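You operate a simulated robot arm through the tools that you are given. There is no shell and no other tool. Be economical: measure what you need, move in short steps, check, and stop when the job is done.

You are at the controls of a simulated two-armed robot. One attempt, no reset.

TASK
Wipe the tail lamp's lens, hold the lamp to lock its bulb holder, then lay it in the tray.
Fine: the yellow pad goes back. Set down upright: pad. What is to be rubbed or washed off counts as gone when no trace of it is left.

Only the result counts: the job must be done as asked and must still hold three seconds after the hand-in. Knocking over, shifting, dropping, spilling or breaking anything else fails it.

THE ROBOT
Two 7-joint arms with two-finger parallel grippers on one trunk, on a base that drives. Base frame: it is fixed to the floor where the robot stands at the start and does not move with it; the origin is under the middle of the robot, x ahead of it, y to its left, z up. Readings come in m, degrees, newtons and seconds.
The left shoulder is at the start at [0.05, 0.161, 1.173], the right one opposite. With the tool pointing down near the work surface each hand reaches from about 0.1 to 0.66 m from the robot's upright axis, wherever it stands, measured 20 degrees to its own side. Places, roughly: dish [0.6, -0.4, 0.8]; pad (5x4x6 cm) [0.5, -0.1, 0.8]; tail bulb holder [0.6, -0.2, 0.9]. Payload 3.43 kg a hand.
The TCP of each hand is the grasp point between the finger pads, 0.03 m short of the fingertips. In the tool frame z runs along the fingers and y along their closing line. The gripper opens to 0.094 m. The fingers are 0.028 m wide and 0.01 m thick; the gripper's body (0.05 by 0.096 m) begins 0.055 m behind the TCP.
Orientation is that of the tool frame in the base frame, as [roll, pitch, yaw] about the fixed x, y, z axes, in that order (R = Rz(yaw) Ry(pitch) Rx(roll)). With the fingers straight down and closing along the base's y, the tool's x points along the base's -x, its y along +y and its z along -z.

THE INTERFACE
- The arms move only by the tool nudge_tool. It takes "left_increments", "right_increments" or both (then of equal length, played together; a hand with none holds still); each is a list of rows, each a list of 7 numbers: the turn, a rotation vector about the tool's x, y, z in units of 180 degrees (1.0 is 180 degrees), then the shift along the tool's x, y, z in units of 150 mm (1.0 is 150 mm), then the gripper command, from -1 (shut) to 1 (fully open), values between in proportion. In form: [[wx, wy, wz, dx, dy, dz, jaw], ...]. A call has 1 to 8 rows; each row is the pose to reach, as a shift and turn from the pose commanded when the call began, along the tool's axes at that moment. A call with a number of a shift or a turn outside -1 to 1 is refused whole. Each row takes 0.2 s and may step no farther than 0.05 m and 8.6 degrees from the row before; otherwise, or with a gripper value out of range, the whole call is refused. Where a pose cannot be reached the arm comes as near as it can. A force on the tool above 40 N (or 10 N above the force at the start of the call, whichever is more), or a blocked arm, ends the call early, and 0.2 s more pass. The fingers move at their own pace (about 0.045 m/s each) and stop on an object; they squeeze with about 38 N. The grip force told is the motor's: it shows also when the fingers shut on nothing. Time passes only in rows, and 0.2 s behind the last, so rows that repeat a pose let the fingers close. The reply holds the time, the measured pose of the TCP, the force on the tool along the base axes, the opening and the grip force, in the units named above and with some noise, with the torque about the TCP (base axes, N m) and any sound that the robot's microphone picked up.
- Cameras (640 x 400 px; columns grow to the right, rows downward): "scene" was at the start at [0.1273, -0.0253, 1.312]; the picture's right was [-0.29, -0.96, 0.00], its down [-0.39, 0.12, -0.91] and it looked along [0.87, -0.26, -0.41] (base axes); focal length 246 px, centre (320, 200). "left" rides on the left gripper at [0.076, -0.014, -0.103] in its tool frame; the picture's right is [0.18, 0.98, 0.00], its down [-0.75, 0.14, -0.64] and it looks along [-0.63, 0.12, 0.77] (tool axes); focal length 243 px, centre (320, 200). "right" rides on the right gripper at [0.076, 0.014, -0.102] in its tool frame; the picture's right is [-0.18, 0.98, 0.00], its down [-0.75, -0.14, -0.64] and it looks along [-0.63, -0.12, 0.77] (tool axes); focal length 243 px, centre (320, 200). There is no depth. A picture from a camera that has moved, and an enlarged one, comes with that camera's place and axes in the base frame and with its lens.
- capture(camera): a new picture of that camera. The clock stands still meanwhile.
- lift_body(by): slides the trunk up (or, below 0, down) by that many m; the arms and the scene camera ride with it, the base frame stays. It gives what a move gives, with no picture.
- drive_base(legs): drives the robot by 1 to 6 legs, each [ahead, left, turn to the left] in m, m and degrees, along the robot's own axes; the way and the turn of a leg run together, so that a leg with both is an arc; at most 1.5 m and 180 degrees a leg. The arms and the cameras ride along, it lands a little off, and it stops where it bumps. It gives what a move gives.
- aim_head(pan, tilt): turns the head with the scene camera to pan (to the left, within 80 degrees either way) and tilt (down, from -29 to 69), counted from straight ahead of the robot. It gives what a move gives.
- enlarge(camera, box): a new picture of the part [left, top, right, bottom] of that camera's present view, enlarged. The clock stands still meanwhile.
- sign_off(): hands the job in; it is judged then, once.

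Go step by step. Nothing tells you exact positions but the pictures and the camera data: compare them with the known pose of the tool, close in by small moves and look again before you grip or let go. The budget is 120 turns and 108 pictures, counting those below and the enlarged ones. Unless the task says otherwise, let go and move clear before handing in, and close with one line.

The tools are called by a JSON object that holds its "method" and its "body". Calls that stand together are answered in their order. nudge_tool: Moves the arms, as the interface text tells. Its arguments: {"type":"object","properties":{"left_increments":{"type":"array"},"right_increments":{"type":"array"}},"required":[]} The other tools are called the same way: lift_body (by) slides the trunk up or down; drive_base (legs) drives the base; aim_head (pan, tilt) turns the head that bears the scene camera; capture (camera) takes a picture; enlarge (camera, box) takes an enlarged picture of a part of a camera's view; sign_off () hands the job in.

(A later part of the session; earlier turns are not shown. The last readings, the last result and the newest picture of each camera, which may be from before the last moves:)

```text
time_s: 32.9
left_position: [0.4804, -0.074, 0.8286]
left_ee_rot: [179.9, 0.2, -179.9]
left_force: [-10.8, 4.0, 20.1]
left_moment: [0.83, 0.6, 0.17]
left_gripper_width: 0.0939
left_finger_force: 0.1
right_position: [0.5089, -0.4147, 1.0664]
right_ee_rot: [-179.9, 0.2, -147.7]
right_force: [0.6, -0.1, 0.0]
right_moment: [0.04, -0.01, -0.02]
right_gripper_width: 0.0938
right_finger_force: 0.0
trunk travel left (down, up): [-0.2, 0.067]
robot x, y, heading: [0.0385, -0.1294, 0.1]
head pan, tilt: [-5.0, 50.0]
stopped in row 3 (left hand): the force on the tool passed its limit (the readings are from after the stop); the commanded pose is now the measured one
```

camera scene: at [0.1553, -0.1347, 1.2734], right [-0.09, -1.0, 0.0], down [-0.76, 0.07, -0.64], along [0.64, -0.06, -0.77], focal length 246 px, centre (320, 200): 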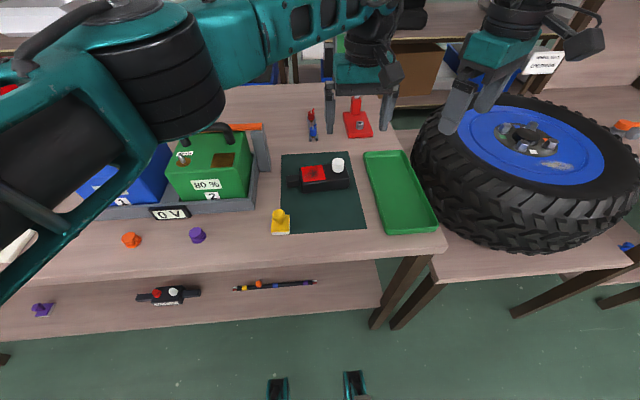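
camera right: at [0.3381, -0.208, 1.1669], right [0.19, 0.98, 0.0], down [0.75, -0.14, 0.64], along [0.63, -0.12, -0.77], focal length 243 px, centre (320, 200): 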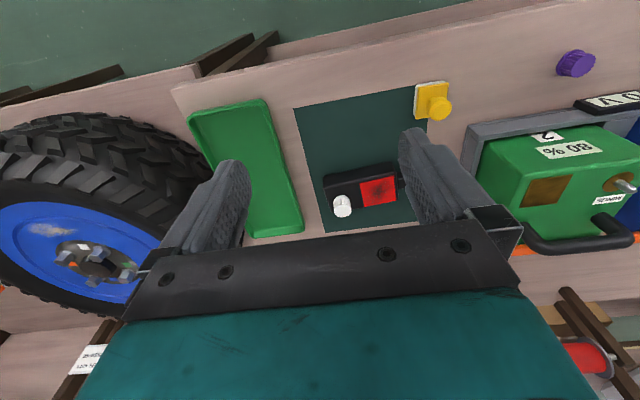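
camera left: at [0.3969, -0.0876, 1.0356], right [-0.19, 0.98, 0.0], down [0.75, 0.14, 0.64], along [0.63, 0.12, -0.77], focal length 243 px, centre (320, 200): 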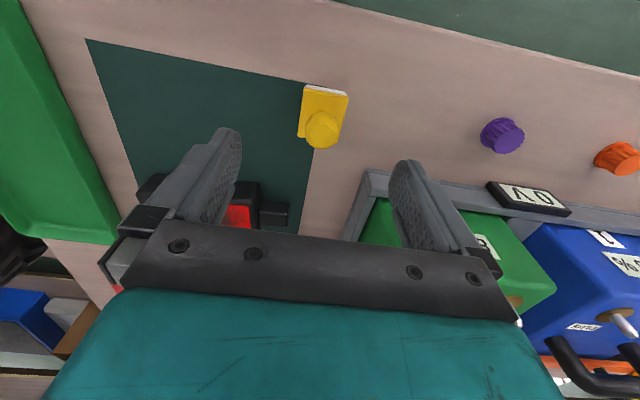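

Contact: table at ≈0.799. Raising ~5 mm and closing on the plate's sides.

{"method": "nudge_tool", "body": {"left_increments": [[0, 0, 0, 0, 0.01, -0.037, 1], [0, 0, 0, 0, 0.01, -0.037, 0.3], [0, 0, 0, 0, 0.01, -0.037, -1], [0, 0, 0, 0, 0.01, -0.037, -1], [0, 0, 0, 0, 0.01, -0.037, -1], [0, 0, 0, 0, 0.01, -0.037, -1]]}}

{"method": "nudge_tool", "body": {"left_increments": [[0, 0, 0, 0, 0, -0.05, -1], [0, 0, 0, 0, 0, -0.1, -1], [0, 0, 0, 0, 0, -0.2, -1]]}}

{"method": "enlarge", "body": {"camera": "left", "box": [200, 60, 440, 220]}}

{"method": "enlarge", "body": {"camera": "scene", "box": [230, 170, 330, 250]}}

```text
time_s: 34.3
left_position: [0.4829, -0.0717, 0.8336]
left_ee_rot: [180.0, 0.2, -180.0]
left_force: [-0.3, -0.3, 0.7]
left_moment: [0.02, 0.0, 0.01]
left_gripper_width: 0.0387
left_finger_force: 38.9
right_position: [0.5108, -0.4141, 1.0668]
right_ee_rot: [-180.0, 0.1, -147.7]
right_force: [0.1, 0.2, 0.4]
right_moment: [-0.02, 0.0, -0.02]
right_gripper_width: 0.0942
right_finger_force: 0.0
trunk travel left (down, up): [-0.2, 0.067]
robot x, y, heading: [0.0373, -0.1273, 0.0]
head pan, tilt: [-5.0, 50.0]
```

```text
time_s: 35.1
left_position: [0.482, -0.0713, 0.8641]
left_ee_rot: [-179.7, 0.2, -179.8]
left_force: [-0.1, 0.0, -0.9]
left_moment: [0.03, -0.05, 0.01]
left_gripper_width: 0.0386
left_finger_force: 37.9
right_position: [0.5098, -0.4143, 1.0653]
right_ee_rot: [-180.0, 0.1, -147.7]
right_force: [0.3, 0.4, 0.6]
right_moment: [-0.03, 0.02, 0.01]
right_gripper_width: 0.0938
right_finger_force: 0.1
trunk travel left (down, up): [-0.2, 0.067]
robot x, y, heading: [0.0383, -0.1316, -0.1]
head pan, tilt: [-5.0, 50.0]
```

```text
2.50 times, centred on (320, 140) of left
camera zoom: at [0.4059, -0.0852, 0.9665], right [-0.19, 0.98, 0.0], down [0.75, 0.14, 0.64], along [0.63, 0.12, -0.76], focal length 606 px, centre (320, 350)
```

zoom: 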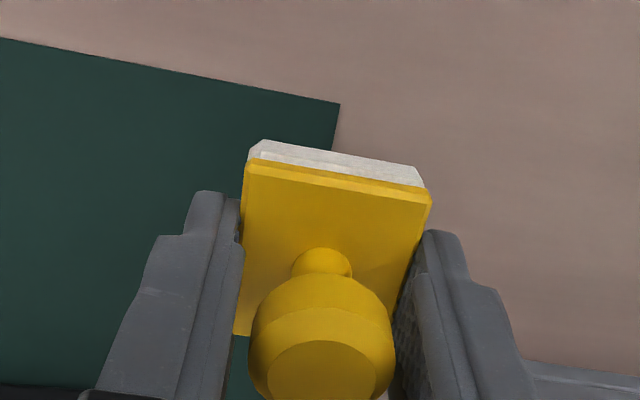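

```text
5.00 times, centred on (280, 210) of scene
camera zoom: at [0.1551, -0.1347, 1.2733], right [-0.09, -1.0, 0.0], down [-0.76, 0.07, -0.64], along [0.64, -0.06, -0.77], focal length 1229 px, centre (520, 150)
```

zoom: 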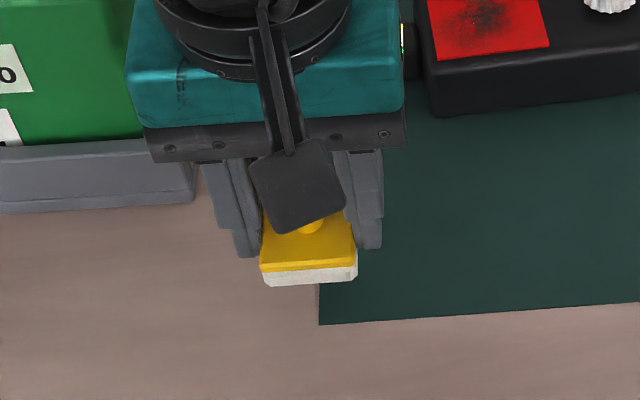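

Pad is firmly held (home grasp pose ≈ 0.482, -0.072, 0.8335). Carrying it over the lens.

{"method": "nudge_tool", "body": {"left_increments": [[0, 0, 0, 0, 0, -0.22, -1], [0, 0, 0, 0, 0, -0.44, -1], [0, 0, 0, -0.25, -0.15, -0.44, -1], [0, 0, 0, -0.5, -0.3, -0.44, -1], [0, 0, 0, -0.7, -0.45, -0.44, -1], [0, 0, 0, -0.84, -0.565, -0.44, -1]]}}

{"method": "capture", "body": {"camera": "left"}}

{"method": "enlarge", "body": {"camera": "scene", "box": [250, 110, 390, 220]}}

```text
time_s: 36.5
left_position: [0.6087, -0.1572, 0.9303]
left_ee_rot: [179.9, 0.2, 179.9]
left_force: [0.1, 0.1, 0.1]
left_moment: [-0.01, 0.03, -0.01]
left_gripper_width: 0.0388
left_finger_force: 38.0
right_position: [0.5098, -0.4152, 1.0658]
right_ee_rot: [-179.9, 0.0, -147.7]
right_force: [1.0, -0.2, -0.6]
right_moment: [-0.01, -0.02, -0.01]
right_gripper_width: 0.0941
right_finger_force: 0.1
trunk travel left (down, up): [-0.2, 0.067]
robot x, y, heading: [0.0398, -0.1284, -0.2]
head pan, tilt: [-5.0, 50.0]
```

```text
77 pictures are left
camera left: at [0.532, -0.1709, 1.0329], right [-0.18, 0.98, 0.0], down [0.75, 0.14, 0.64], along [0.63, 0.12, -0.76], focal length 243 px, centre (320, 200)
```

left: 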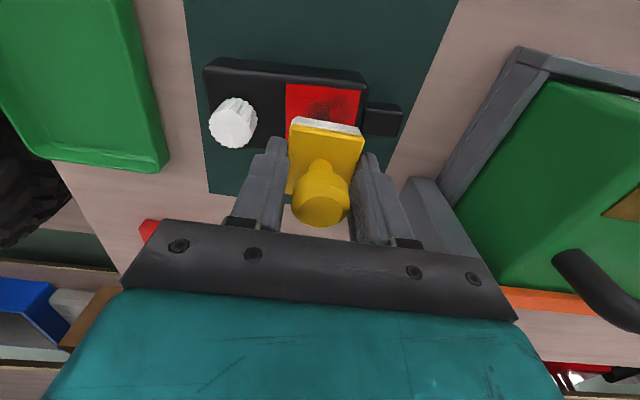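

```text
3.64 times, centred on (320, 165) of scene
camera zoom: at [0.1552, -0.1352, 1.2733], right [-0.09, -1.0, 0.0], down [-0.76, 0.07, -0.64], along [0.64, -0.06, -0.77], focal length 894 px, centre (320, 327)
```

zoom: 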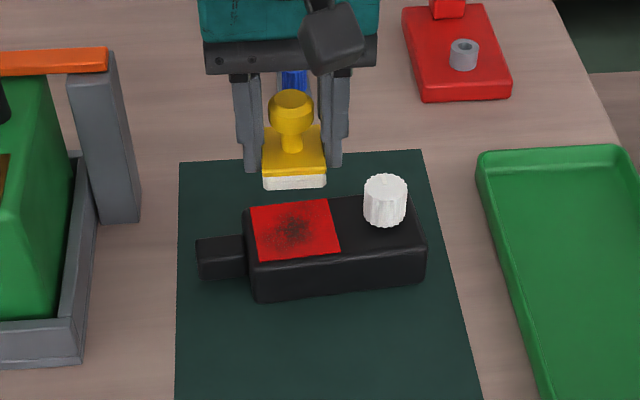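

The lens centre is at ≈(0.607, -0.157), right below. Descending toward contact.

{"method": "nudge_tool", "body": {"left_increments": [[0, 0, 0, 0, 0, 0.15, -1], [0, 0, 0, 0, 0, 0.3, -1], [0, 0, 0, 0, 0, 0.34, -1]]}}

{"method": "nudge_tool", "body": {"left_increments": [[0, 0, 0, 0, 0, 0.01, -1], [0, 0, 0, 0, 0, 0.02, -1], [0, 0, 0, 0, 0, 0.03, -1], [0, 0, 0, 0, 0, 0.035, -1]]}}

{"method": "enlarge", "body": {"camera": "scene", "box": [250, 110, 390, 220]}}

```text
time_s: 37.3
left_position: [0.6085, -0.1571, 0.8783]
left_ee_rot: [-179.9, 0.3, -179.9]
left_force: [0.7, 0.2, -0.6]
left_moment: [-0.02, -0.01, -0.01]
left_gripper_width: 0.0386
left_finger_force: 38.0
right_position: [0.5107, -0.4139, 1.0661]
right_ee_rot: [-179.9, 0.1, -147.7]
right_force: [-0.7, 0.2, -0.9]
right_moment: [0.02, 0.04, -0.01]
right_gripper_width: 0.0938
right_finger_force: 0.0
trunk travel left (down, up): [-0.2, 0.067]
robot x, y, heading: [0.0389, -0.1321, -0.0]
head pan, tilt: [-5.0, 50.0]
```

```text
time_s: 38.3
left_position: [0.6085, -0.1571, 0.8724]
left_ee_rot: [-180.0, 0.3, -179.9]
left_force: [0.2, -0.7, -0.4]
left_moment: [0.01, -0.02, -0.02]
left_gripper_width: 0.0387
left_finger_force: 38.4
right_position: [0.5106, -0.4132, 1.0655]
right_ee_rot: [-179.9, 0.0, -147.7]
right_force: [0.2, 0.2, 0.4]
right_moment: [0.01, 0.03, 0.01]
right_gripper_width: 0.0939
right_finger_force: 0.0
trunk travel left (down, up): [-0.2, 0.067]
robot x, y, heading: [0.0429, -0.1323, -0.1]
head pan, tilt: [-5.0, 50.0]
```

```text
3.64 times, centred on (320, 165) of scene
camera zoom: at [0.1552, -0.1347, 1.2733], right [-0.09, -1.0, 0.0], down [-0.76, 0.07, -0.64], along [0.64, -0.06, -0.77], focal length 894 px, centre (320, 327)
```

zoom: 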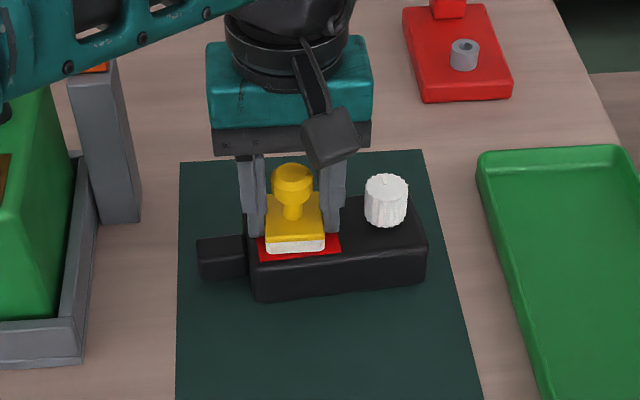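

Almost touching. Continue in 1 mm steps.

{"method": "nudge_tool", "body": {"left_increments": [[0, 0, 0, 0, 0, 0.006, -1], [0, 0, 0, 0, 0, 0.012, -1], [0, 0, 0, 0, 0, 0.018, -1], [0, 0, 0, 0, 0, 0.022, -1]]}}

```text
time_s: 39.3
left_position: [0.6081, -0.1565, 0.8735]
left_ee_rot: [-179.9, 0.5, -180.0]
left_force: [-0.8, 1.0, 18.4]
left_moment: [0.11, 0.26, 0.03]
left_gripper_width: 0.0389
left_finger_force: 38.1
right_position: [0.5094, -0.4138, 1.0667]
right_ee_rot: [-179.9, 0.2, -147.7]
right_force: [0.2, 0.2, -0.1]
right_moment: [0.0, 0.02, -0.01]
right_gripper_width: 0.094
right_finger_force: 0.1
trunk travel left (down, up): [-0.2, 0.067]
robot x, y, heading: [0.0387, -0.1258, 0.1]
head pan, tilt: [-5.0, 50.0]
```

Contact at ~18 N. Rubbing with short strokes over the lens.

{"method": "nudge_tool", "body": {"left_increments": [[0, 0, 0, 0, 0.05, -0.004, -1], [0, 0, 0, 0, 0.09, -0.004, -1], [0, 0, 0, 0.05, 0.05, -0.004, -1], [0, 0, 0, 0.07, 0, -0.004, -1], [0, 0, 0, 0.05, -0.05, -0.004, -1], [0, 0, 0, 0, -0.08, -0.004, -1], [0, 0, 0, -0.05, -0.04, -0.004, -1], [0, 0, 0, -0.08, 0, -0.004, -1]]}}

{"method": "nudge_tool", "body": {"left_increments": [[0, 0, 0, 0, 0.05, 0, -1], [0, 0, 0, 0.05, 0.08, 0, -1], [0, 0, 0, 0.1, 0.08, 0, -1], [0, 0, 0, 0.14, 0.04, 0, -1], [0, 0, 0, 0.14, -0.04, 0, -1], [0, 0, 0, 0.1, -0.08, 0, -1], [0, 0, 0, 0.04, -0.08, 0, -1], [0, 0, 0, 0.08, 0, 0, -1]]}}

{"method": "enlarge", "body": {"camera": "scene", "box": [250, 110, 390, 220]}}

```text
time_s: 41.1
left_position: [0.6192, -0.1571, 0.8717]
left_ee_rot: [-179.9, 0.3, -180.0]
left_force: [-2.6, -4.4, 16.7]
left_moment: [-0.1, 0.17, 0.03]
left_gripper_width: 0.0387
left_finger_force: 38.5
right_position: [0.5098, -0.415, 1.0671]
right_ee_rot: [-179.9, 0.3, -147.7]
right_force: [-0.4, 0.2, -0.3]
right_moment: [0.01, 0.01, 0.04]
right_gripper_width: 0.0939
right_finger_force: 0.0
trunk travel left (down, up): [-0.2, 0.067]
robot x, y, heading: [0.0364, -0.1247, 0.1]
head pan, tilt: [-5.0, 50.0]
```

```text
time_s: 42.9
left_position: [0.6078, -0.1566, 0.8733]
left_ee_rot: [-179.8, 0.5, -179.9]
left_force: [2.1, -2.6, 17.7]
left_moment: [-0.08, 0.0, -0.03]
left_gripper_width: 0.0387
left_finger_force: 37.7
right_position: [0.5086, -0.4147, 1.0661]
right_ee_rot: [-179.9, 0.1, -147.7]
right_force: [-0.2, 0.7, 0.3]
right_moment: [-0.01, 0.04, 0.0]
right_gripper_width: 0.0939
right_finger_force: 0.0
trunk travel left (down, up): [-0.2, 0.067]
robot x, y, heading: [0.0399, -0.1308, 0.2]
head pan, tilt: [-5.0, 50.0]
```

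```text
3.64 times, centred on (320, 165) of scene
camera zoom: at [0.1537, -0.1346, 1.2735], right [-0.09, -1.0, 0.0], down [-0.76, 0.07, -0.64], along [0.64, -0.06, -0.77], focal length 894 px, centre (320, 327)
```

zoom: 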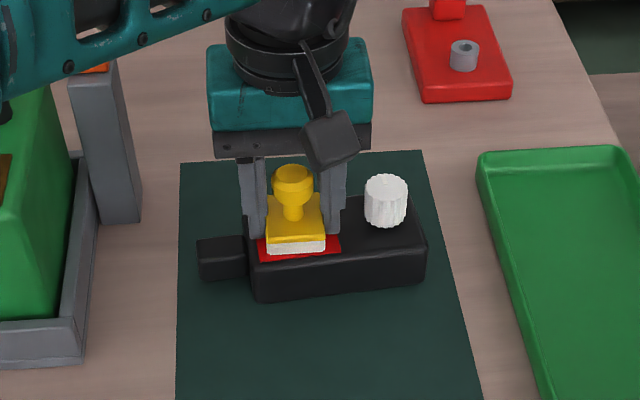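

The lamp did not move under the pad. Lifting to inspect the lens.

{"method": "nudge_tool", "body": {"left_increments": [[0, 0, 0, 0, 0, -0.2, -1], [0, 0, 0, 0.2, 0, -0.4, -1], [0, 0, 0, 0.5, 0, -0.4, -1]]}}

{"method": "enlarge", "body": {"camera": "scene", "box": [280, 140, 360, 200]}}

{"method": "capture", "body": {"camera": "left"}}

```text
time_s: 43.7
left_position: [0.5322, -0.1557, 0.9313]
left_ee_rot: [180.0, 0.4, -179.8]
left_force: [-0.3, 0.4, 0.3]
left_moment: [-0.01, -0.01, 0.02]
left_gripper_width: 0.0388
left_finger_force: 38.4
right_position: [0.5104, -0.4136, 1.0656]
right_ee_rot: [-179.9, 0.1, -147.8]
right_force: [0.0, 0.1, -0.1]
right_moment: [-0.01, -0.05, 0.01]
right_gripper_width: 0.0938
right_finger_force: 0.0
trunk travel left (down, up): [-0.2, 0.067]
robot x, y, heading: [0.0391, -0.13, 0.0]
head pan, tilt: [-5.0, 50.0]
```

```text
6.67 times, centred on (320, 170) of scene
camera zoom: at [0.1548, -0.1345, 1.2734], right [-0.09, -1.0, 0.0], down [-0.76, 0.07, -0.64], along [0.64, -0.06, -0.77], focal length 1639 px, centre (320, 400)
```

zoom: 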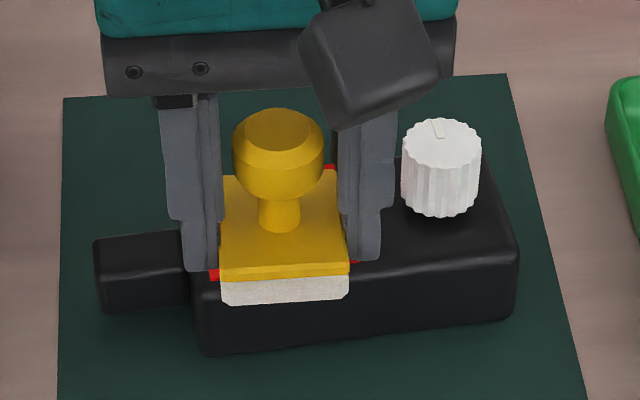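

```text
72 pictures are left
camera left: at [0.4561, -0.1691, 1.0337], right [-0.19, 0.98, 0.0], down [0.75, 0.14, 0.65], along [0.63, 0.12, -0.76], focal length 243 px, centre (320, 200)
```

left: 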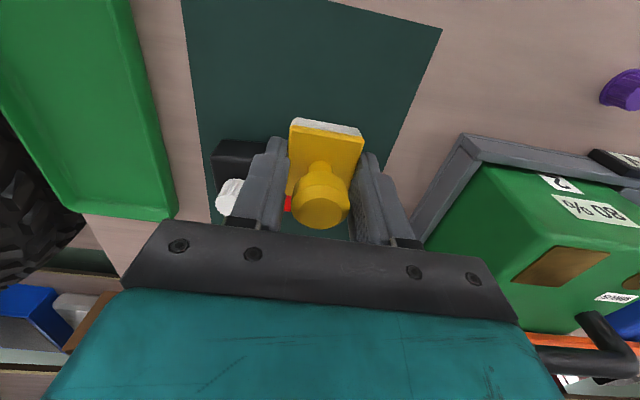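

The pad hides the lens from here; moving toward pad's home (still up) to see.

{"method": "nudge_tool", "body": {"left_increments": [[0, 0, 0, 0.15, 0.25, 0, -1], [0, 0, 0, 0.334, 0.55, 0, -1]]}}

{"method": "enlarge", "body": {"camera": "scene", "box": [280, 140, 360, 200]}}

```text
refused: row 2 steps farther than a row can; nothing moved
```

```text
6.67 times, centred on (320, 170) of scene
camera zoom: at [0.1548, -0.1345, 1.2734], right [-0.09, -1.0, 0.0], down [-0.76, 0.07, -0.64], along [0.64, -0.06, -0.77], focal length 1639 px, centre (320, 400)
```

zoom: 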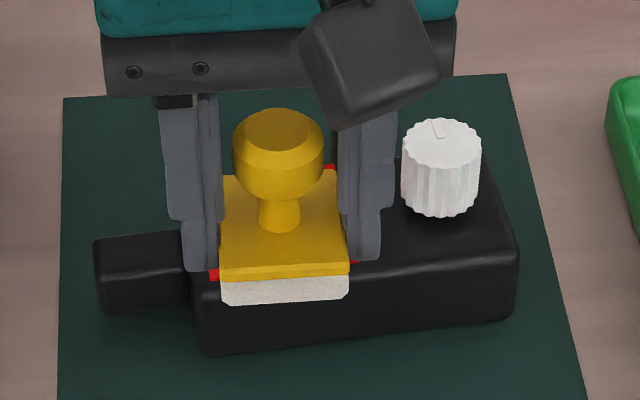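

Step too large; splitting it.

{"method": "nudge_tool", "body": {"left_increments": [[0, 0, 0, 0.11, 0.18, 0, -1], [0, 0, 0, 0.22, 0.37, 0, -1], [0, 0, 0, 0.334, 0.555, 0, -1]]}}

{"method": "enlarge", "body": {"camera": "scene", "box": [280, 140, 360, 200]}}

```text
time_s: 44.5
left_position: [0.4825, -0.0725, 0.9306]
left_ee_rot: [-179.9, 0.3, -179.9]
left_force: [-0.2, 0.4, -0.3]
left_moment: [0.05, -0.01, -0.03]
left_gripper_width: 0.0389
left_finger_force: 38.0
right_position: [0.5106, -0.4138, 1.0661]
right_ee_rot: [-179.9, 0.0, -147.8]
right_force: [0.5, 0.6, 0.0]
right_moment: [0.0, 0.02, 0.02]
right_gripper_width: 0.0942
right_finger_force: 0.1
trunk travel left (down, up): [-0.2, 0.067]
robot x, y, heading: [0.0407, -0.1306, -0.2]
head pan, tilt: [-5.0, 50.0]
```

```text
6.67 times, centred on (320, 170) of scene
camera zoom: at [0.155, -0.1341, 1.2734], right [-0.09, -1.0, 0.0], down [-0.76, 0.07, -0.64], along [0.64, -0.06, -0.77], focal length 1639 px, centre (320, 400)
```

zoom: 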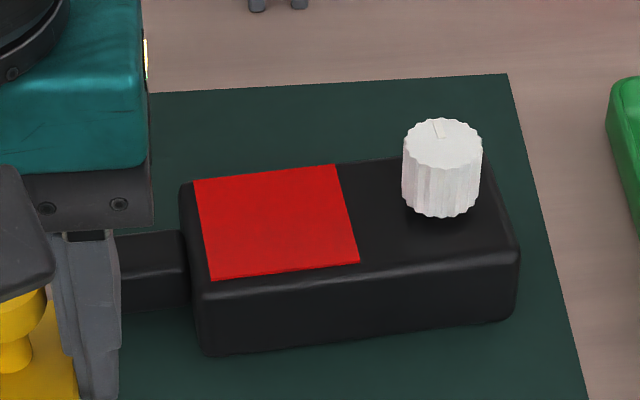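

The lens appears clean; checking at high magnification for traces.

{"method": "enlarge", "body": {"camera": "scene", "box": [300, 158, 330, 178]}}

```text
16.00 times, centred on (315, 168) of scene
camera zoom: at [0.155, -0.1341, 1.2734], right [-0.09, -1.0, 0.0], down [-0.76, 0.07, -0.64], along [0.64, -0.06, -0.77], focal length 3933 px, centre (400, 712)
```

zoom: 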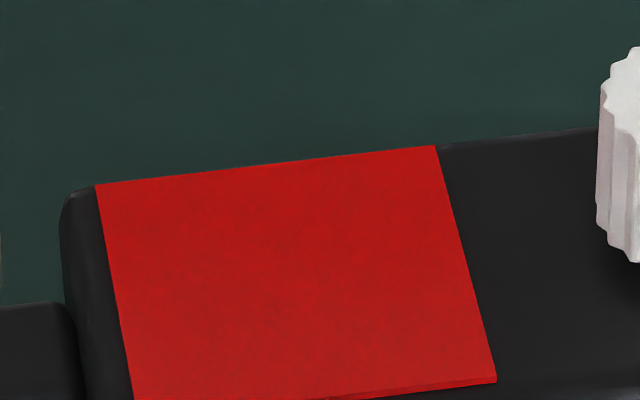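

There may be a faint residual film, so I'll give it a second, fuller wipe.

{"method": "nudge_tool", "body": {"left_increments": [[0, 0, 0, -0.22, -0.15, 0, -1], [0, 0, 0, -0.44, -0.3, 0, -1], [0, 0, 0, -0.66, -0.45, 0, -1], [0, 0, 0, -0.837, -0.563, 0, -1], [0, 0, 0, -0.837, -0.563, 0.2, -1], [0, 0, 0, -0.837, -0.563, 0.37, -1]]}}

{"method": "nudge_tool", "body": {"left_increments": [[0, 0, 0, 0, 0, 0.015, -1], [0, 0, 0, 0, 0, 0.03, -1], [0, 0, 0, 0, 0, 0.036, -1], [0, 0, 0, 0, 0, 0.042, -1]]}}

```text
time_s: 45.9
left_position: [0.609, -0.1576, 0.8754]
left_ee_rot: [180.0, 0.3, -179.9]
left_force: [-0.3, 0.8, -0.6]
left_moment: [-0.02, -0.02, 0.0]
left_gripper_width: 0.0387
left_finger_force: 38.7
right_position: [0.5109, -0.4144, 1.0666]
right_ee_rot: [-179.9, 0.1, -147.7]
right_force: [-0.3, -0.1, -0.8]
right_moment: [-0.01, -0.01, 0.02]
right_gripper_width: 0.094
right_finger_force: 0.1
trunk travel left (down, up): [-0.2, 0.067]
robot x, y, heading: [0.0399, -0.1286, 0.1]
head pan, tilt: [-5.0, 50.0]
```

```text
time_s: 46.9
left_position: [0.6091, -0.1576, 0.8724]
left_ee_rot: [-179.9, 0.6, -179.9]
left_force: [1.7, 1.5, 23.2]
left_moment: [0.1, 0.14, 0.01]
left_gripper_width: 0.0384
left_finger_force: 38.3
right_position: [0.5088, -0.4147, 1.0672]
right_ee_rot: [-179.8, 0.2, -147.6]
right_force: [-0.2, 0.3, 0.3]
right_moment: [0.02, 0.02, 0.03]
right_gripper_width: 0.0939
right_finger_force: 0.1
trunk travel left (down, up): [-0.2, 0.067]
robot x, y, heading: [0.0387, -0.1294, 0.2]
head pan, tilt: [-5.0, 50.0]
```

{"method": "nudge_tool", "body": {"left_increments": [[0, 0, 0, -0.08, 0, 0, -1], [0, 0, 0, -0.08, 0.1, 0, -1], [0, 0, 0, 0, 0.1, 0, -1], [0, 0, 0, 0.09, 0.1, 0, -1], [0, 0, 0, 0.09, 0, 0, -1], [0, 0, 0, 0.09, -0.07, 0, -1], [0, 0, 0, 0, -0.07, 0, -1], [0, 0, 0, -0.08, -0.07, 0, -1]]}}

{"method": "nudge_tool", "body": {"left_increments": [[0, 0, 0, 0.04, 0.08, 0, -1], [0, 0, 0, 0.08, 0.16, 0, -1], [0, 0, 0, 0.12, 0.08, 0, -1], [0, 0, 0, 0.08, 0, 0, -1], [0, 0, 0, 0.04, 0.08, 0, -1], [0, 0, 0, 0.12, 0.16, 0, -1], [0, 0, 0, 0.16, 0.08, 0, -1], [0, 0, 0, 0.08, 0.07, 0, -1]]}}

{"method": "nudge_tool", "body": {"left_increments": [[0, 0, 0, 0, 0, -0.2, -1], [0, 0, 0, 0, 0, -0.4, -1], [0, 0, 0, 0.22, 0.15, -0.4, -1], [0, 0, 0, 0.44, 0.3, -0.4, -1], [0, 0, 0, 0.66, 0.45, -0.4, -1], [0, 0, 0, 0.837, 0.563, -0.4, -1]]}}

{"method": "enlarge", "body": {"camera": "scene", "box": [280, 140, 360, 200]}}

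{"method": "enlarge", "body": {"camera": "scene", "box": [300, 158, 330, 178]}}

```text
time_s: 48.7
left_position: [0.617, -0.165, 0.872]
left_ee_rot: [-180.0, 0.2, -180.0]
left_force: [-0.1, 0.6, 0.4]
left_moment: [-0.03, 0.01, 0.02]
left_gripper_width: 0.0386
left_finger_force: 37.8
left hand out of reach, approached as far as the arm can: row 8
right_position: [0.5097, -0.4138, 1.0647]
right_ee_rot: [-179.9, 0.1, -147.7]
right_force: [0.1, 0.4, -0.6]
right_moment: [-0.02, -0.05, 0.0]
right_gripper_width: 0.0938
right_finger_force: 0.0
trunk travel left (down, up): [-0.2, 0.067]
robot x, y, heading: [0.0404, -0.1317, 0.1]
head pan, tilt: [-5.0, 50.0]
```

```text
time_s: 50.5
left_position: [0.6055, -0.1561, 0.875]
left_ee_rot: [-180.0, 0.4, -179.9]
left_force: [-0.1, 0.6, -0.9]
left_moment: [-0.03, -0.03, 0.02]
left_gripper_width: 0.0391
left_finger_force: 38.1
right_position: [0.5111, -0.4142, 1.0654]
right_ee_rot: [-180.0, 0.1, -147.8]
right_force: [0.8, 0.2, 0.5]
right_moment: [-0.02, 0.01, -0.01]
right_gripper_width: 0.0942
right_finger_force: 0.0
trunk travel left (down, up): [-0.2, 0.067]
robot x, y, heading: [0.0375, -0.1282, 0.1]
head pan, tilt: [-5.0, 50.0]
```

```text
time_s: 51.9
left_position: [0.4794, -0.0717, 0.9336]
left_ee_rot: [-179.9, 0.3, -179.9]
left_force: [0.1, -0.3, 0.1]
left_moment: [0.01, -0.01, 0.02]
left_gripper_width: 0.0388
left_finger_force: 38.0
right_position: [0.5085, -0.4143, 1.0653]
right_ee_rot: [-180.0, 0.1, -147.7]
right_force: [0.0, 0.4, 0.1]
right_moment: [-0.01, 0.04, 0.03]
right_gripper_width: 0.094
right_finger_force: 0.0
trunk travel left (down, up): [-0.2, 0.067]
robot x, y, heading: [0.038, -0.1303, -0.2]
head pan, tilt: [-5.0, 50.0]
```

```text
6.67 times, centred on (320, 170) of scene
camera zoom: at [0.155, -0.1344, 1.2734], right [-0.09, -1.0, 0.0], down [-0.76, 0.07, -0.64], along [0.64, -0.06, -0.77], focal length 1639 px, centre (320, 400)
```

zoom: 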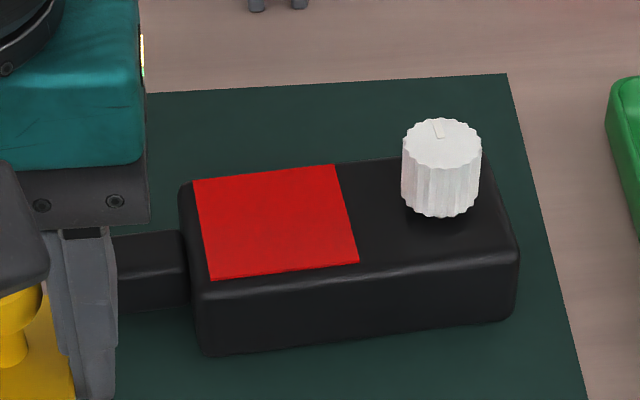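

```text
16.00 times, centred on (315, 168) of scene
camera zoom: at [0.155, -0.1344, 1.2734], right [-0.09, -1.0, 0.0], down [-0.76, 0.07, -0.64], along [0.64, -0.06, -0.77], focal length 3933 px, centre (400, 712)
```

zoom: 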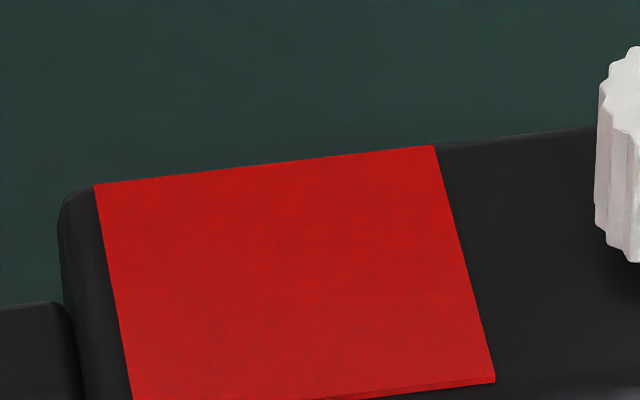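

Unchanged by the second wipe, so it's clean (just surface texture). Returning the pad to its place.

{"method": "nudge_tool", "body": {"left_increments": [[0, 0, 0, -0.017, 0, 0.2, -1], [0, 0, 0, -0.017, 0, 0.4, -1], [0, 0, 0, -0.017, 0, 0.6, -1], [0, 0, 0, -0.017, 0, 0.64, -1], [0, 0, 0, -0.017, 0, 0.655, -1]]}}

{"method": "nudge_tool", "body": {"left_increments": [[0, 0, 0, 0, 0, 0.008, -1], [0, 0, 0, 0, 0, 0.012, -1]]}}

{"method": "enlarge", "body": {"camera": "scene", "box": [230, 170, 330, 250]}}

```text
time_s: 53.1
left_position: [0.4825, -0.0713, 0.8359]
left_ee_rot: [-179.9, 0.3, -179.9]
left_force: [-0.8, 0.1, -1.2]
left_moment: [-0.04, -0.02, 0.0]
left_gripper_width: 0.0388
left_finger_force: 38.3
right_position: [0.5101, -0.4155, 1.0662]
right_ee_rot: [-179.9, 0.1, -147.7]
right_force: [0.2, 0.1, 0.4]
right_moment: [0.02, -0.04, 0.04]
right_gripper_width: 0.0942
right_finger_force: 0.1
trunk travel left (down, up): [-0.2, 0.067]
robot x, y, heading: [0.0376, -0.1264, -0.3]
head pan, tilt: [-5.0, 50.0]
```

```text
time_s: 53.7
left_position: [0.4809, -0.0706, 0.8342]
left_ee_rot: [180.0, 0.3, -179.9]
left_force: [0.2, -0.8, -0.9]
left_moment: [-0.04, -0.01, -0.01]
left_gripper_width: 0.0387
left_finger_force: 38.2
right_position: [0.5108, -0.4134, 1.0659]
right_ee_rot: [-179.9, 0.1, -147.7]
right_force: [0.2, -0.2, 1.0]
right_moment: [0.03, 0.02, 0.0]
right_gripper_width: 0.0937
right_finger_force: 0.0
trunk travel left (down, up): [-0.2, 0.067]
robot x, y, heading: [0.0398, -0.132, -0.0]
head pan, tilt: [-5.0, 50.0]
```

```text
5.00 times, centred on (280, 210) of scene
camera zoom: at [0.1552, -0.1347, 1.2733], right [-0.09, -1.0, 0.0], down [-0.76, 0.07, -0.64], along [0.64, -0.06, -0.77], focal length 1229 px, centre (520, 150)
```

zoom: 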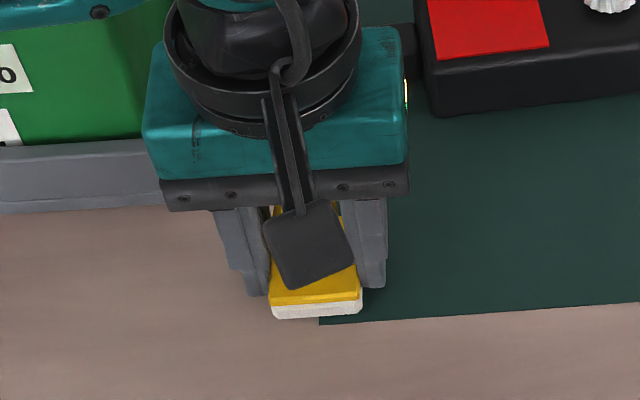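

Nearly down; lowering 1–2 mm more to touch, then releasing.

{"method": "nudge_tool", "body": {"left_increments": [[0, 0, 0, 0, 0, 0.006, -1], [0, 0, 0, 0, 0, 0.012, -1]]}}

```text
time_s: 54.3
left_position: [0.4822, -0.0712, 0.8315]
left_ee_rot: [-180.0, 0.3, -179.9]
left_force: [-1.2, 0.7, -0.5]
left_moment: [0.01, -0.01, 0.03]
left_gripper_width: 0.0387
left_finger_force: 38.1
right_position: [0.511, -0.4145, 1.0669]
right_ee_rot: [-180.0, 0.2, -147.6]
right_force: [-0.5, 1.1, -0.5]
right_moment: [0.0, 0.02, -0.01]
right_gripper_width: 0.094
right_finger_force: 0.0
trunk travel left (down, up): [-0.2, 0.067]
robot x, y, heading: [0.0399, -0.1318, 0.0]
head pan, tilt: [-5.0, 50.0]
```

{"method": "nudge_tool", "body": {"left_increments": [[0, 0, 0, 0, 0, 0.006, -1], [0, 0, 0, 0, 0, 0.01, -1]]}}

{"method": "enlarge", "body": {"camera": "scene", "box": [230, 170, 330, 250]}}

```text
time_s: 54.9
left_position: [0.4835, -0.071, 0.8323]
left_ee_rot: [-179.9, 0.4, -179.9]
left_force: [-1.0, 0.8, 8.0]
left_moment: [0.07, -0.09, 0.03]
left_gripper_width: 0.0385
left_finger_force: 38.0
right_position: [0.5099, -0.4146, 1.0665]
right_ee_rot: [-180.0, 0.1, -147.8]
right_force: [-0.4, -0.4, -0.1]
right_moment: [0.0, 0.01, -0.02]
right_gripper_width: 0.0939
right_finger_force: 0.0
trunk travel left (down, up): [-0.2, 0.067]
robot x, y, heading: [0.0383, -0.1304, 0.1]
head pan, tilt: [-5.0, 50.0]
```

```text
5.00 times, centred on (280, 210) of scene
camera zoom: at [0.1544, -0.1346, 1.2736], right [-0.09, -1.0, 0.0], down [-0.76, 0.07, -0.64], along [0.64, -0.06, -0.77], focal length 1229 px, centre (520, 150)
```

zoom: 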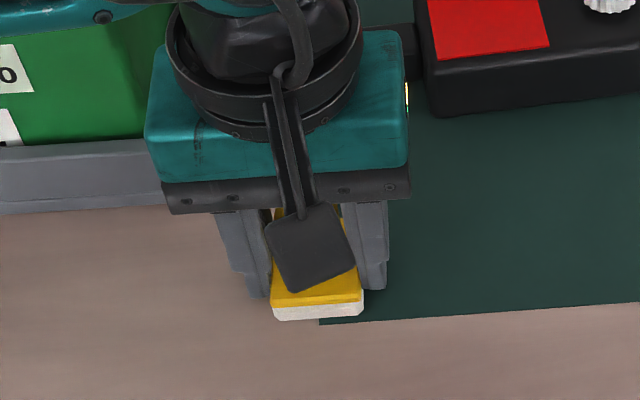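

Contact made. Releasing and rising straight up.

{"method": "nudge_tool", "body": {"left_increments": [[0, 0, 0, 0, 0, 0, -0.3], [0, 0, 0, 0, 0, 0, 0.4], [0, 0, 0, 0, 0, 0, 1], [0, 0, 0, 0, 0, 0, 1], [0, 0, 0, 0, 0, -0.2, 1], [0, 0, 0, 0, 0, -0.5, 1], [0, 0, 0, 0, 0, -0.8, 1], [0, 0, 0, 0, 0, -1, 1]]}}

{"method": "capture", "body": {"camera": "left"}}

{"method": "enlarge", "body": {"camera": "scene", "box": [230, 130, 390, 250]}}

```text
time_s: 56.7
left_position: [0.481, -0.0711, 0.981]
left_ee_rot: [179.9, 0.2, -179.9]
left_force: [-0.1, 0.5, 0.5]
left_moment: [0.02, -0.01, -0.03]
left_gripper_width: 0.0941
left_finger_force: 0.0
right_position: [0.5105, -0.4152, 1.0661]
right_ee_rot: [-179.9, 0.1, -147.6]
right_force: [0.4, -0.4, -1.1]
right_moment: [0.0, 0.02, 0.01]
right_gripper_width: 0.0938
right_finger_force: 0.1
trunk travel left (down, up): [-0.2, 0.067]
robot x, y, heading: [0.0402, -0.1321, -0.1]
head pan, tilt: [-5.0, 50.0]
```

```text
64 pictures are left
camera left: at [0.4045, -0.0846, 1.0844], right [-0.19, 0.98, 0.0], down [0.75, 0.14, 0.65], along [0.63, 0.12, -0.76], focal length 243 px, centre (320, 200)
```

left: 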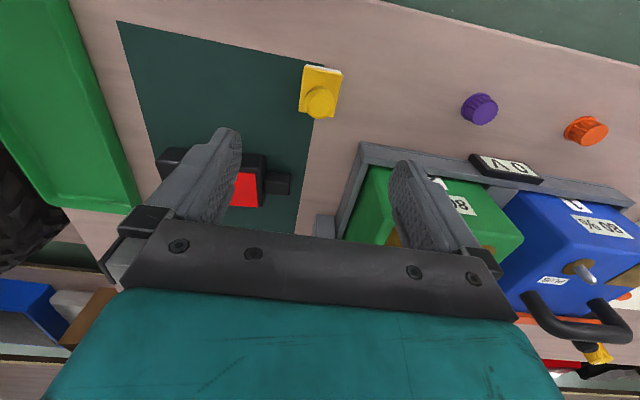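

```text
3.33 times, centred on (310, 190) of scene
camera zoom: at [0.155, -0.1347, 1.2733], right [-0.09, -1.0, 0.0], down [-0.76, 0.07, -0.64], along [0.64, -0.06, -0.77], focal length 819 px, centre (353, 233)
```

zoom: 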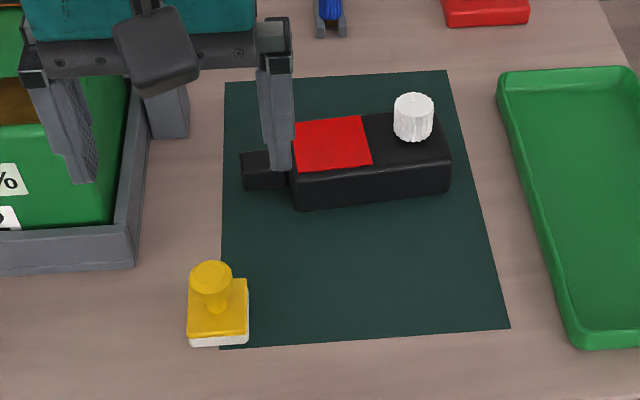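

The pad is back upright. Before twisting, let me study the bulb holder markings and the similar lamp on the lower shelf.

{"method": "enlarge", "body": {"camera": "scene", "box": [318, 150, 358, 180]}}

{"method": "enlarge", "body": {"camera": "scene", "box": [130, 270, 210, 320]}}

```text
13.33 times, centred on (338, 165) of scene
camera zoom: at [0.155, -0.1347, 1.2733], right [-0.09, -1.0, 0.0], down [-0.76, 0.07, -0.64], along [0.64, -0.06, -0.77], focal length 3277 px, centre (80, 667)
```

zoom: 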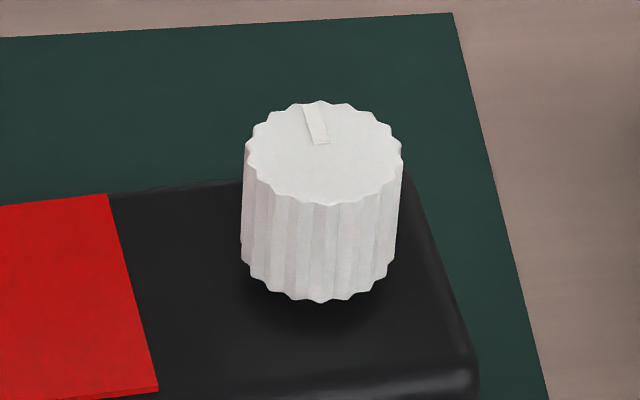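

```text
8.00 times, centred on (170, 295) of scene
camera zoom: at [0.155, -0.1347, 1.2733], right [-0.09, -1.0, 0.0], down [-0.76, 0.07, -0.64], along [0.64, -0.06, -0.77], focal length 1966 px, centre (1520, -560)
```

zoom: 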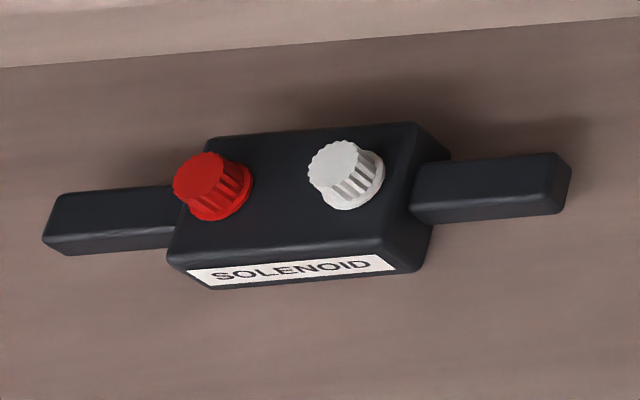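

Holder has an index line and is ~2.9 cm wide, centre ≈(0.613, -0.222), top 0.868. Raising the left hand, then driving the base left and a bit ahead so the right hand reaches the holder on its own side.

{"method": "nudge_tool", "body": {"left_increments": [[0, 0, 0, 0, 0, -0.3, 1], [0, 0, 0, 0, 0, -0.6, 1], [0, 0, 0, 0, 0, -0.9, 1]]}}

{"method": "drive_base", "body": {"legs": [[0, 0.15, 0], [0.04, 0, 0]]}}

{"method": "aim_head", "body": {"pan": -15, "tilt": 48}}

{"method": "capture", "body": {"camera": "scene"}}

```text
time_s: 57.5
left_position: [0.4808, -0.072, 1.1155]
left_ee_rot: [180.0, 0.3, -179.9]
left_force: [0.7, -0.1, 0.0]
left_moment: [-0.02, 0.01, -0.03]
left_gripper_width: 0.0939
left_finger_force: 0.0
right_position: [0.5101, -0.4144, 1.066]
right_ee_rot: [-179.9, -0.1, -147.6]
right_force: [0.2, -0.3, 0.3]
right_moment: [0.03, 0.0, -0.03]
right_gripper_width: 0.094
right_finger_force: 0.1
trunk travel left (down, up): [-0.2, 0.067]
robot x, y, heading: [0.0385, -0.13, 0.2]
head pan, tilt: [-5.0, 50.0]
```

```text
time_s: 59.4
left_position: [0.5207, 0.0789, 1.1139]
left_ee_rot: [179.9, 0.2, -179.9]
left_force: [0.8, 0.1, -0.7]
left_moment: [0.04, 0.03, 0.04]
left_gripper_width: 0.0941
left_finger_force: 0.1
right_position: [0.5498, -0.263, 1.0654]
right_ee_rot: [-179.9, -0.1, -147.7]
right_force: [0.3, 0.6, 0.0]
right_moment: [0.03, -0.05, 0.02]
right_gripper_width: 0.0938
right_finger_force: 0.0
trunk travel left (down, up): [-0.2, 0.067]
robot x, y, heading: [0.0765, 0.0227, 0.2]
head pan, tilt: [-5.0, 50.0]
```

```text
time_s: 60.1
left_position: [0.5207, 0.0812, 1.1166]
left_ee_rot: [-179.9, 0.3, -179.9]
left_force: [-0.7, 0.1, 0.1]
left_moment: [-0.02, -0.01, -0.01]
left_gripper_width: 0.0939
left_finger_force: 0.1
right_position: [0.5491, -0.2632, 1.0659]
right_ee_rot: [-179.9, 0.1, -147.7]
right_force: [0.3, 0.3, 0.0]
right_moment: [-0.01, -0.02, -0.01]
right_gripper_width: 0.094
right_finger_force: 0.1
trunk travel left (down, up): [-0.2, 0.067]
robot x, y, heading: [0.0764, 0.0231, -0.2]
head pan, tilt: [-15.0, 48.0]
```

```text
60 pictures are left
camera scene: at [0.1939, 0.0029, 1.2761], right [-0.26, -0.97, 0.0], down [-0.72, 0.19, -0.67], along [0.65, -0.17, -0.74], focal length 246 px, centre (320, 200)
```

scene: 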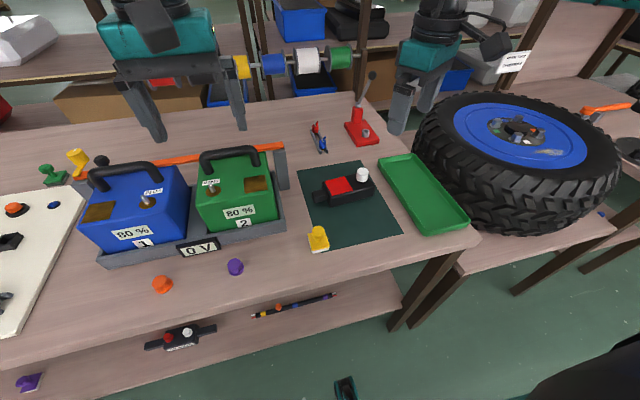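

Testing that the right hand can reach above the bulb holder.

{"method": "nudge_tool", "body": {"right_increments": [[0, 0, 0, -0.127, 0, 0.193, 1], [0, 0, 0, -0.254, 0, 0.386, 1], [0, 0, 0, -0.38, 0, 0.58, 1], [0, 0, 0, -0.507, 0, 0.773, 1]]}}

{"method": "capture", "body": {"camera": "right"}}

```text
time_s: 61.1
left_position: [0.521, 0.0802, 1.1161]
left_ee_rot: [-179.9, 0.2, -179.9]
left_force: [0.6, 0.3, -0.4]
left_moment: [0.02, -0.02, -0.01]
left_gripper_width: 0.094
left_finger_force: 0.0
right_position: [0.5899, -0.2105, 0.9518]
right_ee_rot: [-179.7, 0.2, -147.9]
right_force: [-0.2, -1.0, 0.1]
right_moment: [0.0, 0.01, 0.02]
right_gripper_width: 0.094
right_finger_force: 0.0
right hand out of reach, approached as far as the arm can: row 2, 3, 4
trunk travel left (down, up): [-0.2, 0.067]
robot x, y, heading: [0.0764, 0.0217, 0.2]
head pan, tilt: [-15.0, 48.0]
```

```text
59 pictures are left
camera right: at [0.5172, -0.2384, 1.0549], right [-0.36, 0.93, -0.01], down [0.71, 0.28, 0.65], along [0.6, 0.23, -0.76], focal length 243 px, centre (320, 200)
```

right: 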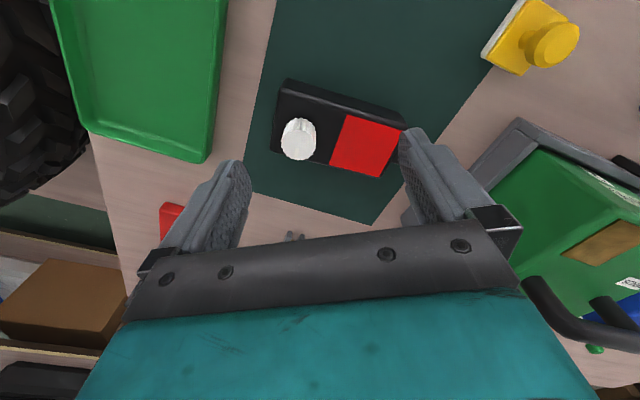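

The right arm falls ~3 cm short; driving the base further ahead and a bit left (hands are well above everything).

{"method": "drive_base", "body": {"legs": [[0, 0.03, 0], [0.07, 0, 0]]}}

```text
time_s: 62.5
left_position: [0.5461, 0.1102, 1.1154]
left_ee_rot: [-179.9, 0.2, -179.8]
left_force: [0.2, -0.1, 0.2]
left_moment: [0.0, -0.05, 0.01]
left_gripper_width: 0.094
left_finger_force: 0.0
right_position: [0.6168, -0.1809, 0.9534]
right_ee_rot: [-179.6, 0.3, -148.0]
right_force: [0.1, 1.1, 0.4]
right_moment: [-0.03, -0.06, 0.01]
right_gripper_width: 0.0941
right_finger_force: 0.1
trunk travel left (down, up): [-0.2, 0.067]
robot x, y, heading: [0.1066, 0.0542, -0.2]
head pan, tilt: [-15.0, 48.0]
stopped in leg 2: the robot was blocked; the commanded pose is now the measured one
```

The base is at its limit ahead (x≈0.107). Centering the right hand over the holder.

{"method": "nudge_tool", "body": {"right_increments": [[0, 0, 0, 0.085, -0.108, 0, 1], [0, 0, 0, 0.169, -0.217, 0, 1], [0, 0, 0, 0.169, -0.217, 0.15, 1], [0, 0, 0, 0.169, -0.217, 0.3, 1]]}}

{"method": "capture", "body": {"camera": "right"}}

{"method": "capture", "body": {"camera": "scene"}}

```text
time_s: 63.5
left_position: [0.5474, 0.1093, 1.1145]
left_ee_rot: [-179.9, 0.2, -179.8]
left_force: [0.2, 0.4, -0.2]
left_moment: [0.02, 0.02, -0.02]
left_gripper_width: 0.0938
left_finger_force: 0.1
right_position: [0.5954, -0.2115, 0.9124]
right_ee_rot: [-179.4, 0.3, -148.1]
right_force: [-0.6, -0.6, 0.6]
right_moment: [-0.01, 0.0, 0.0]
right_gripper_width: 0.0941
right_finger_force: 0.1
right hand out of reach, approached as far as the arm can: row 1, 2, 3, 4
trunk travel left (down, up): [-0.2, 0.067]
robot x, y, heading: [0.1083, 0.0521, -0.1]
head pan, tilt: [-15.0, 48.0]
```

```text
58 pictures are left
camera right: at [0.5214, -0.2395, 1.0136], right [-0.36, 0.93, -0.01], down [0.71, 0.28, 0.65], along [0.61, 0.23, -0.76], focal length 243 px, centre (320, 200)
```

right: 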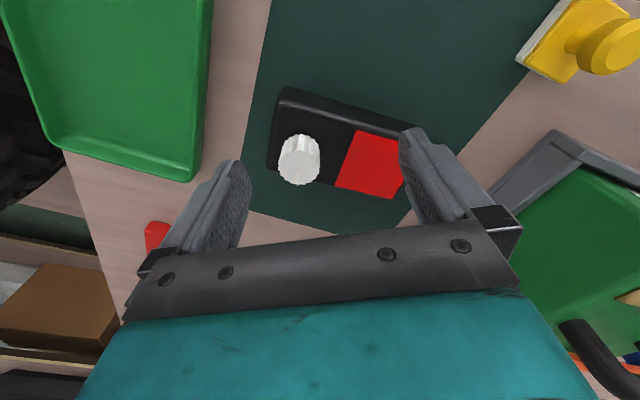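

```text
57 pictures are left
camera scene: at [0.221, 0.0325, 1.2761], right [-0.26, -0.97, 0.0], down [-0.72, 0.19, -0.67], along [0.65, -0.17, -0.74], focal length 246 px, centre (320, 200)
```

scene: 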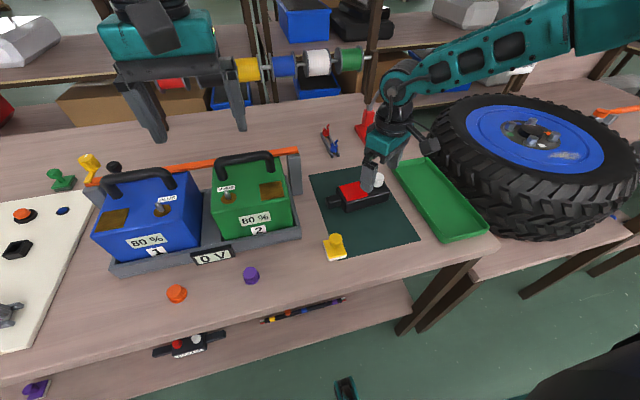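

The right arm reaches farther when the hand is high relative to the shoulder, so I'll raise both hands and then lower the trunk by 0.15 m.

{"method": "nudge_tool", "body": {"left_increments": [[0, 0, 0, 0, 0, -0.2, 1], [0, 0, 0, 0, 0, -0.4, 1], [0, 0, 0, 0, 0, -0.6, 1], [0, 0, 0, 0, 0, -0.8, 1]], "right_increments": [[0, 0, 0, 0, 0, -0.25, 1], [0, 0, 0, 0, 0, -0.5, 1], [0, 0, 0, 0.05, -0.05, -0.75, 1], [0, 0, 0, 0.1, -0.1, -1, 1]]}}

{"method": "lift_body", "body": {"by": -0.15}}

{"method": "capture", "body": {"camera": "scene"}}

```text
time_s: 64.5
left_position: [0.547, 0.1101, 1.2359]
left_ee_rot: [179.9, 0.2, -179.8]
left_force: [-0.6, -0.1, 0.1]
left_moment: [-0.01, -0.01, 0.0]
left_gripper_width: 0.0941
left_finger_force: 0.1
right_position: [0.5852, -0.2288, 1.0639]
right_ee_rot: [-179.5, 0.1, -148.3]
right_force: [0.0, -0.3, 0.2]
right_moment: [-0.03, 0.01, -0.04]
right_gripper_width: 0.0942
right_finger_force: 0.0
right hand out of reach, approached as far as the arm can: row 4
trunk travel left (down, up): [-0.2, 0.067]
robot x, y, heading: [0.1031, 0.051, -0.2]
head pan, tilt: [-15.0, 48.0]
```

```text
time_s: 66.2
left_position: [0.5475, 0.1101, 1.0865]
left_ee_rot: [180.0, 0.2, -179.8]
left_force: [0.7, -0.5, 0.7]
left_moment: [0.02, 0.02, 0.03]
left_gripper_width: 0.0942
left_finger_force: 0.1
right_position: [0.5861, -0.2285, 0.9125]
right_ee_rot: [-179.4, 0.2, -148.2]
right_force: [-0.3, 0.6, -0.4]
right_moment: [-0.01, -0.04, 0.0]
right_gripper_width: 0.0938
right_finger_force: 0.1
trunk travel left (down, up): [-0.05, 0.217]
robot x, y, heading: [0.1058, 0.0499, -0.2]
head pan, tilt: [-15.0, 48.0]
```

```text
56 pictures are left
camera scene: at [0.2209, 0.0326, 1.1261], right [-0.26, -0.97, 0.0], down [-0.72, 0.19, -0.67], along [0.65, -0.17, -0.74], focal length 246 px, centre (320, 200)
```

scene: 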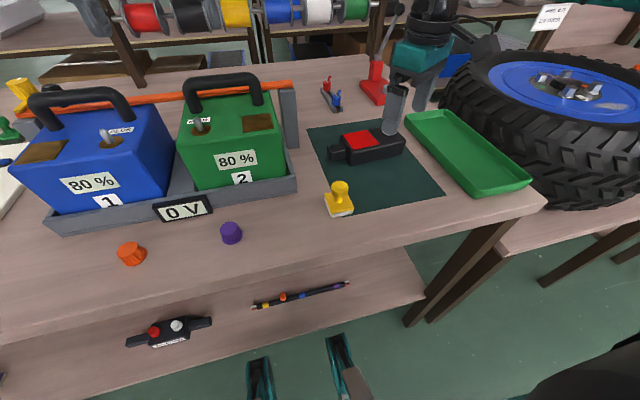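

{"method": "nudge_tool", "body": {"right_increments": [[0, 0, 0, -0.09, -0.03, 0, 1], [0, 0, 0, -0.175, -0.06, 0, 1], [0, 0, 0, -0.175, -0.06, 0, 1]]}}

{"method": "aim_head", "body": {"pan": -60, "tilt": 15}}

{"method": "capture", "body": {"camera": "scene"}}

```text
time_s: 67.0
left_position: [0.5467, 0.1093, 1.0856]
left_ee_rot: [180.0, 0.1, -179.8]
left_force: [-0.6, 0.0, 0.2]
left_moment: [-0.01, -0.03, 0.0]
left_gripper_width: 0.0937
left_finger_force: 0.2
right_position: [0.6033, -0.2137, 0.9119]
right_ee_rot: [-179.4, 0.2, -148.4]
right_force: [-0.1, 0.3, 0.9]
right_moment: [-0.01, 0.03, -0.01]
right_gripper_width: 0.094
right_finger_force: 0.0
right hand out of reach, approached as far as the arm can: row 1, 2, 3
trunk travel left (down, up): [-0.05, 0.217]
robot x, y, heading: [0.104, 0.0511, 0.1]
head pan, tilt: [-15.0, 48.0]
```

```text
time_s: 68.2
left_position: [0.5476, 0.1098, 1.0869]
left_ee_rot: [-180.0, 0.2, -179.7]
left_force: [-0.2, -0.6, 1.2]
left_moment: [-0.01, 0.02, 0.01]
left_gripper_width: 0.0939
left_finger_force: 0.0
right_position: [0.6036, -0.214, 0.9119]
right_ee_rot: [-179.3, 0.2, -148.4]
right_force: [0.9, -0.6, 0.2]
right_moment: [0.03, 0.02, -0.01]
right_gripper_width: 0.094
right_finger_force: 0.0
trunk travel left (down, up): [-0.05, 0.217]
robot x, y, heading: [0.1051, 0.0507, -0.3]
head pan, tilt: [-60.0, 15.0]
```

```text
55 pictures are left
camera scene: at [0.1916, -0.0279, 1.177], right [-0.87, -0.5, 0.0], down [-0.13, 0.22, -0.97], along [0.48, -0.84, -0.26], focal length 246 px, centre (320, 200)
```

scene: 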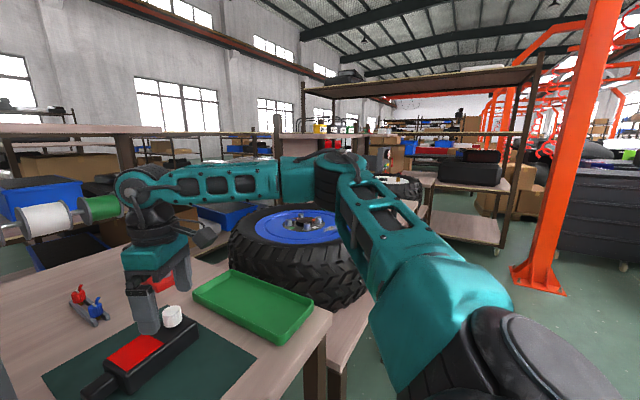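

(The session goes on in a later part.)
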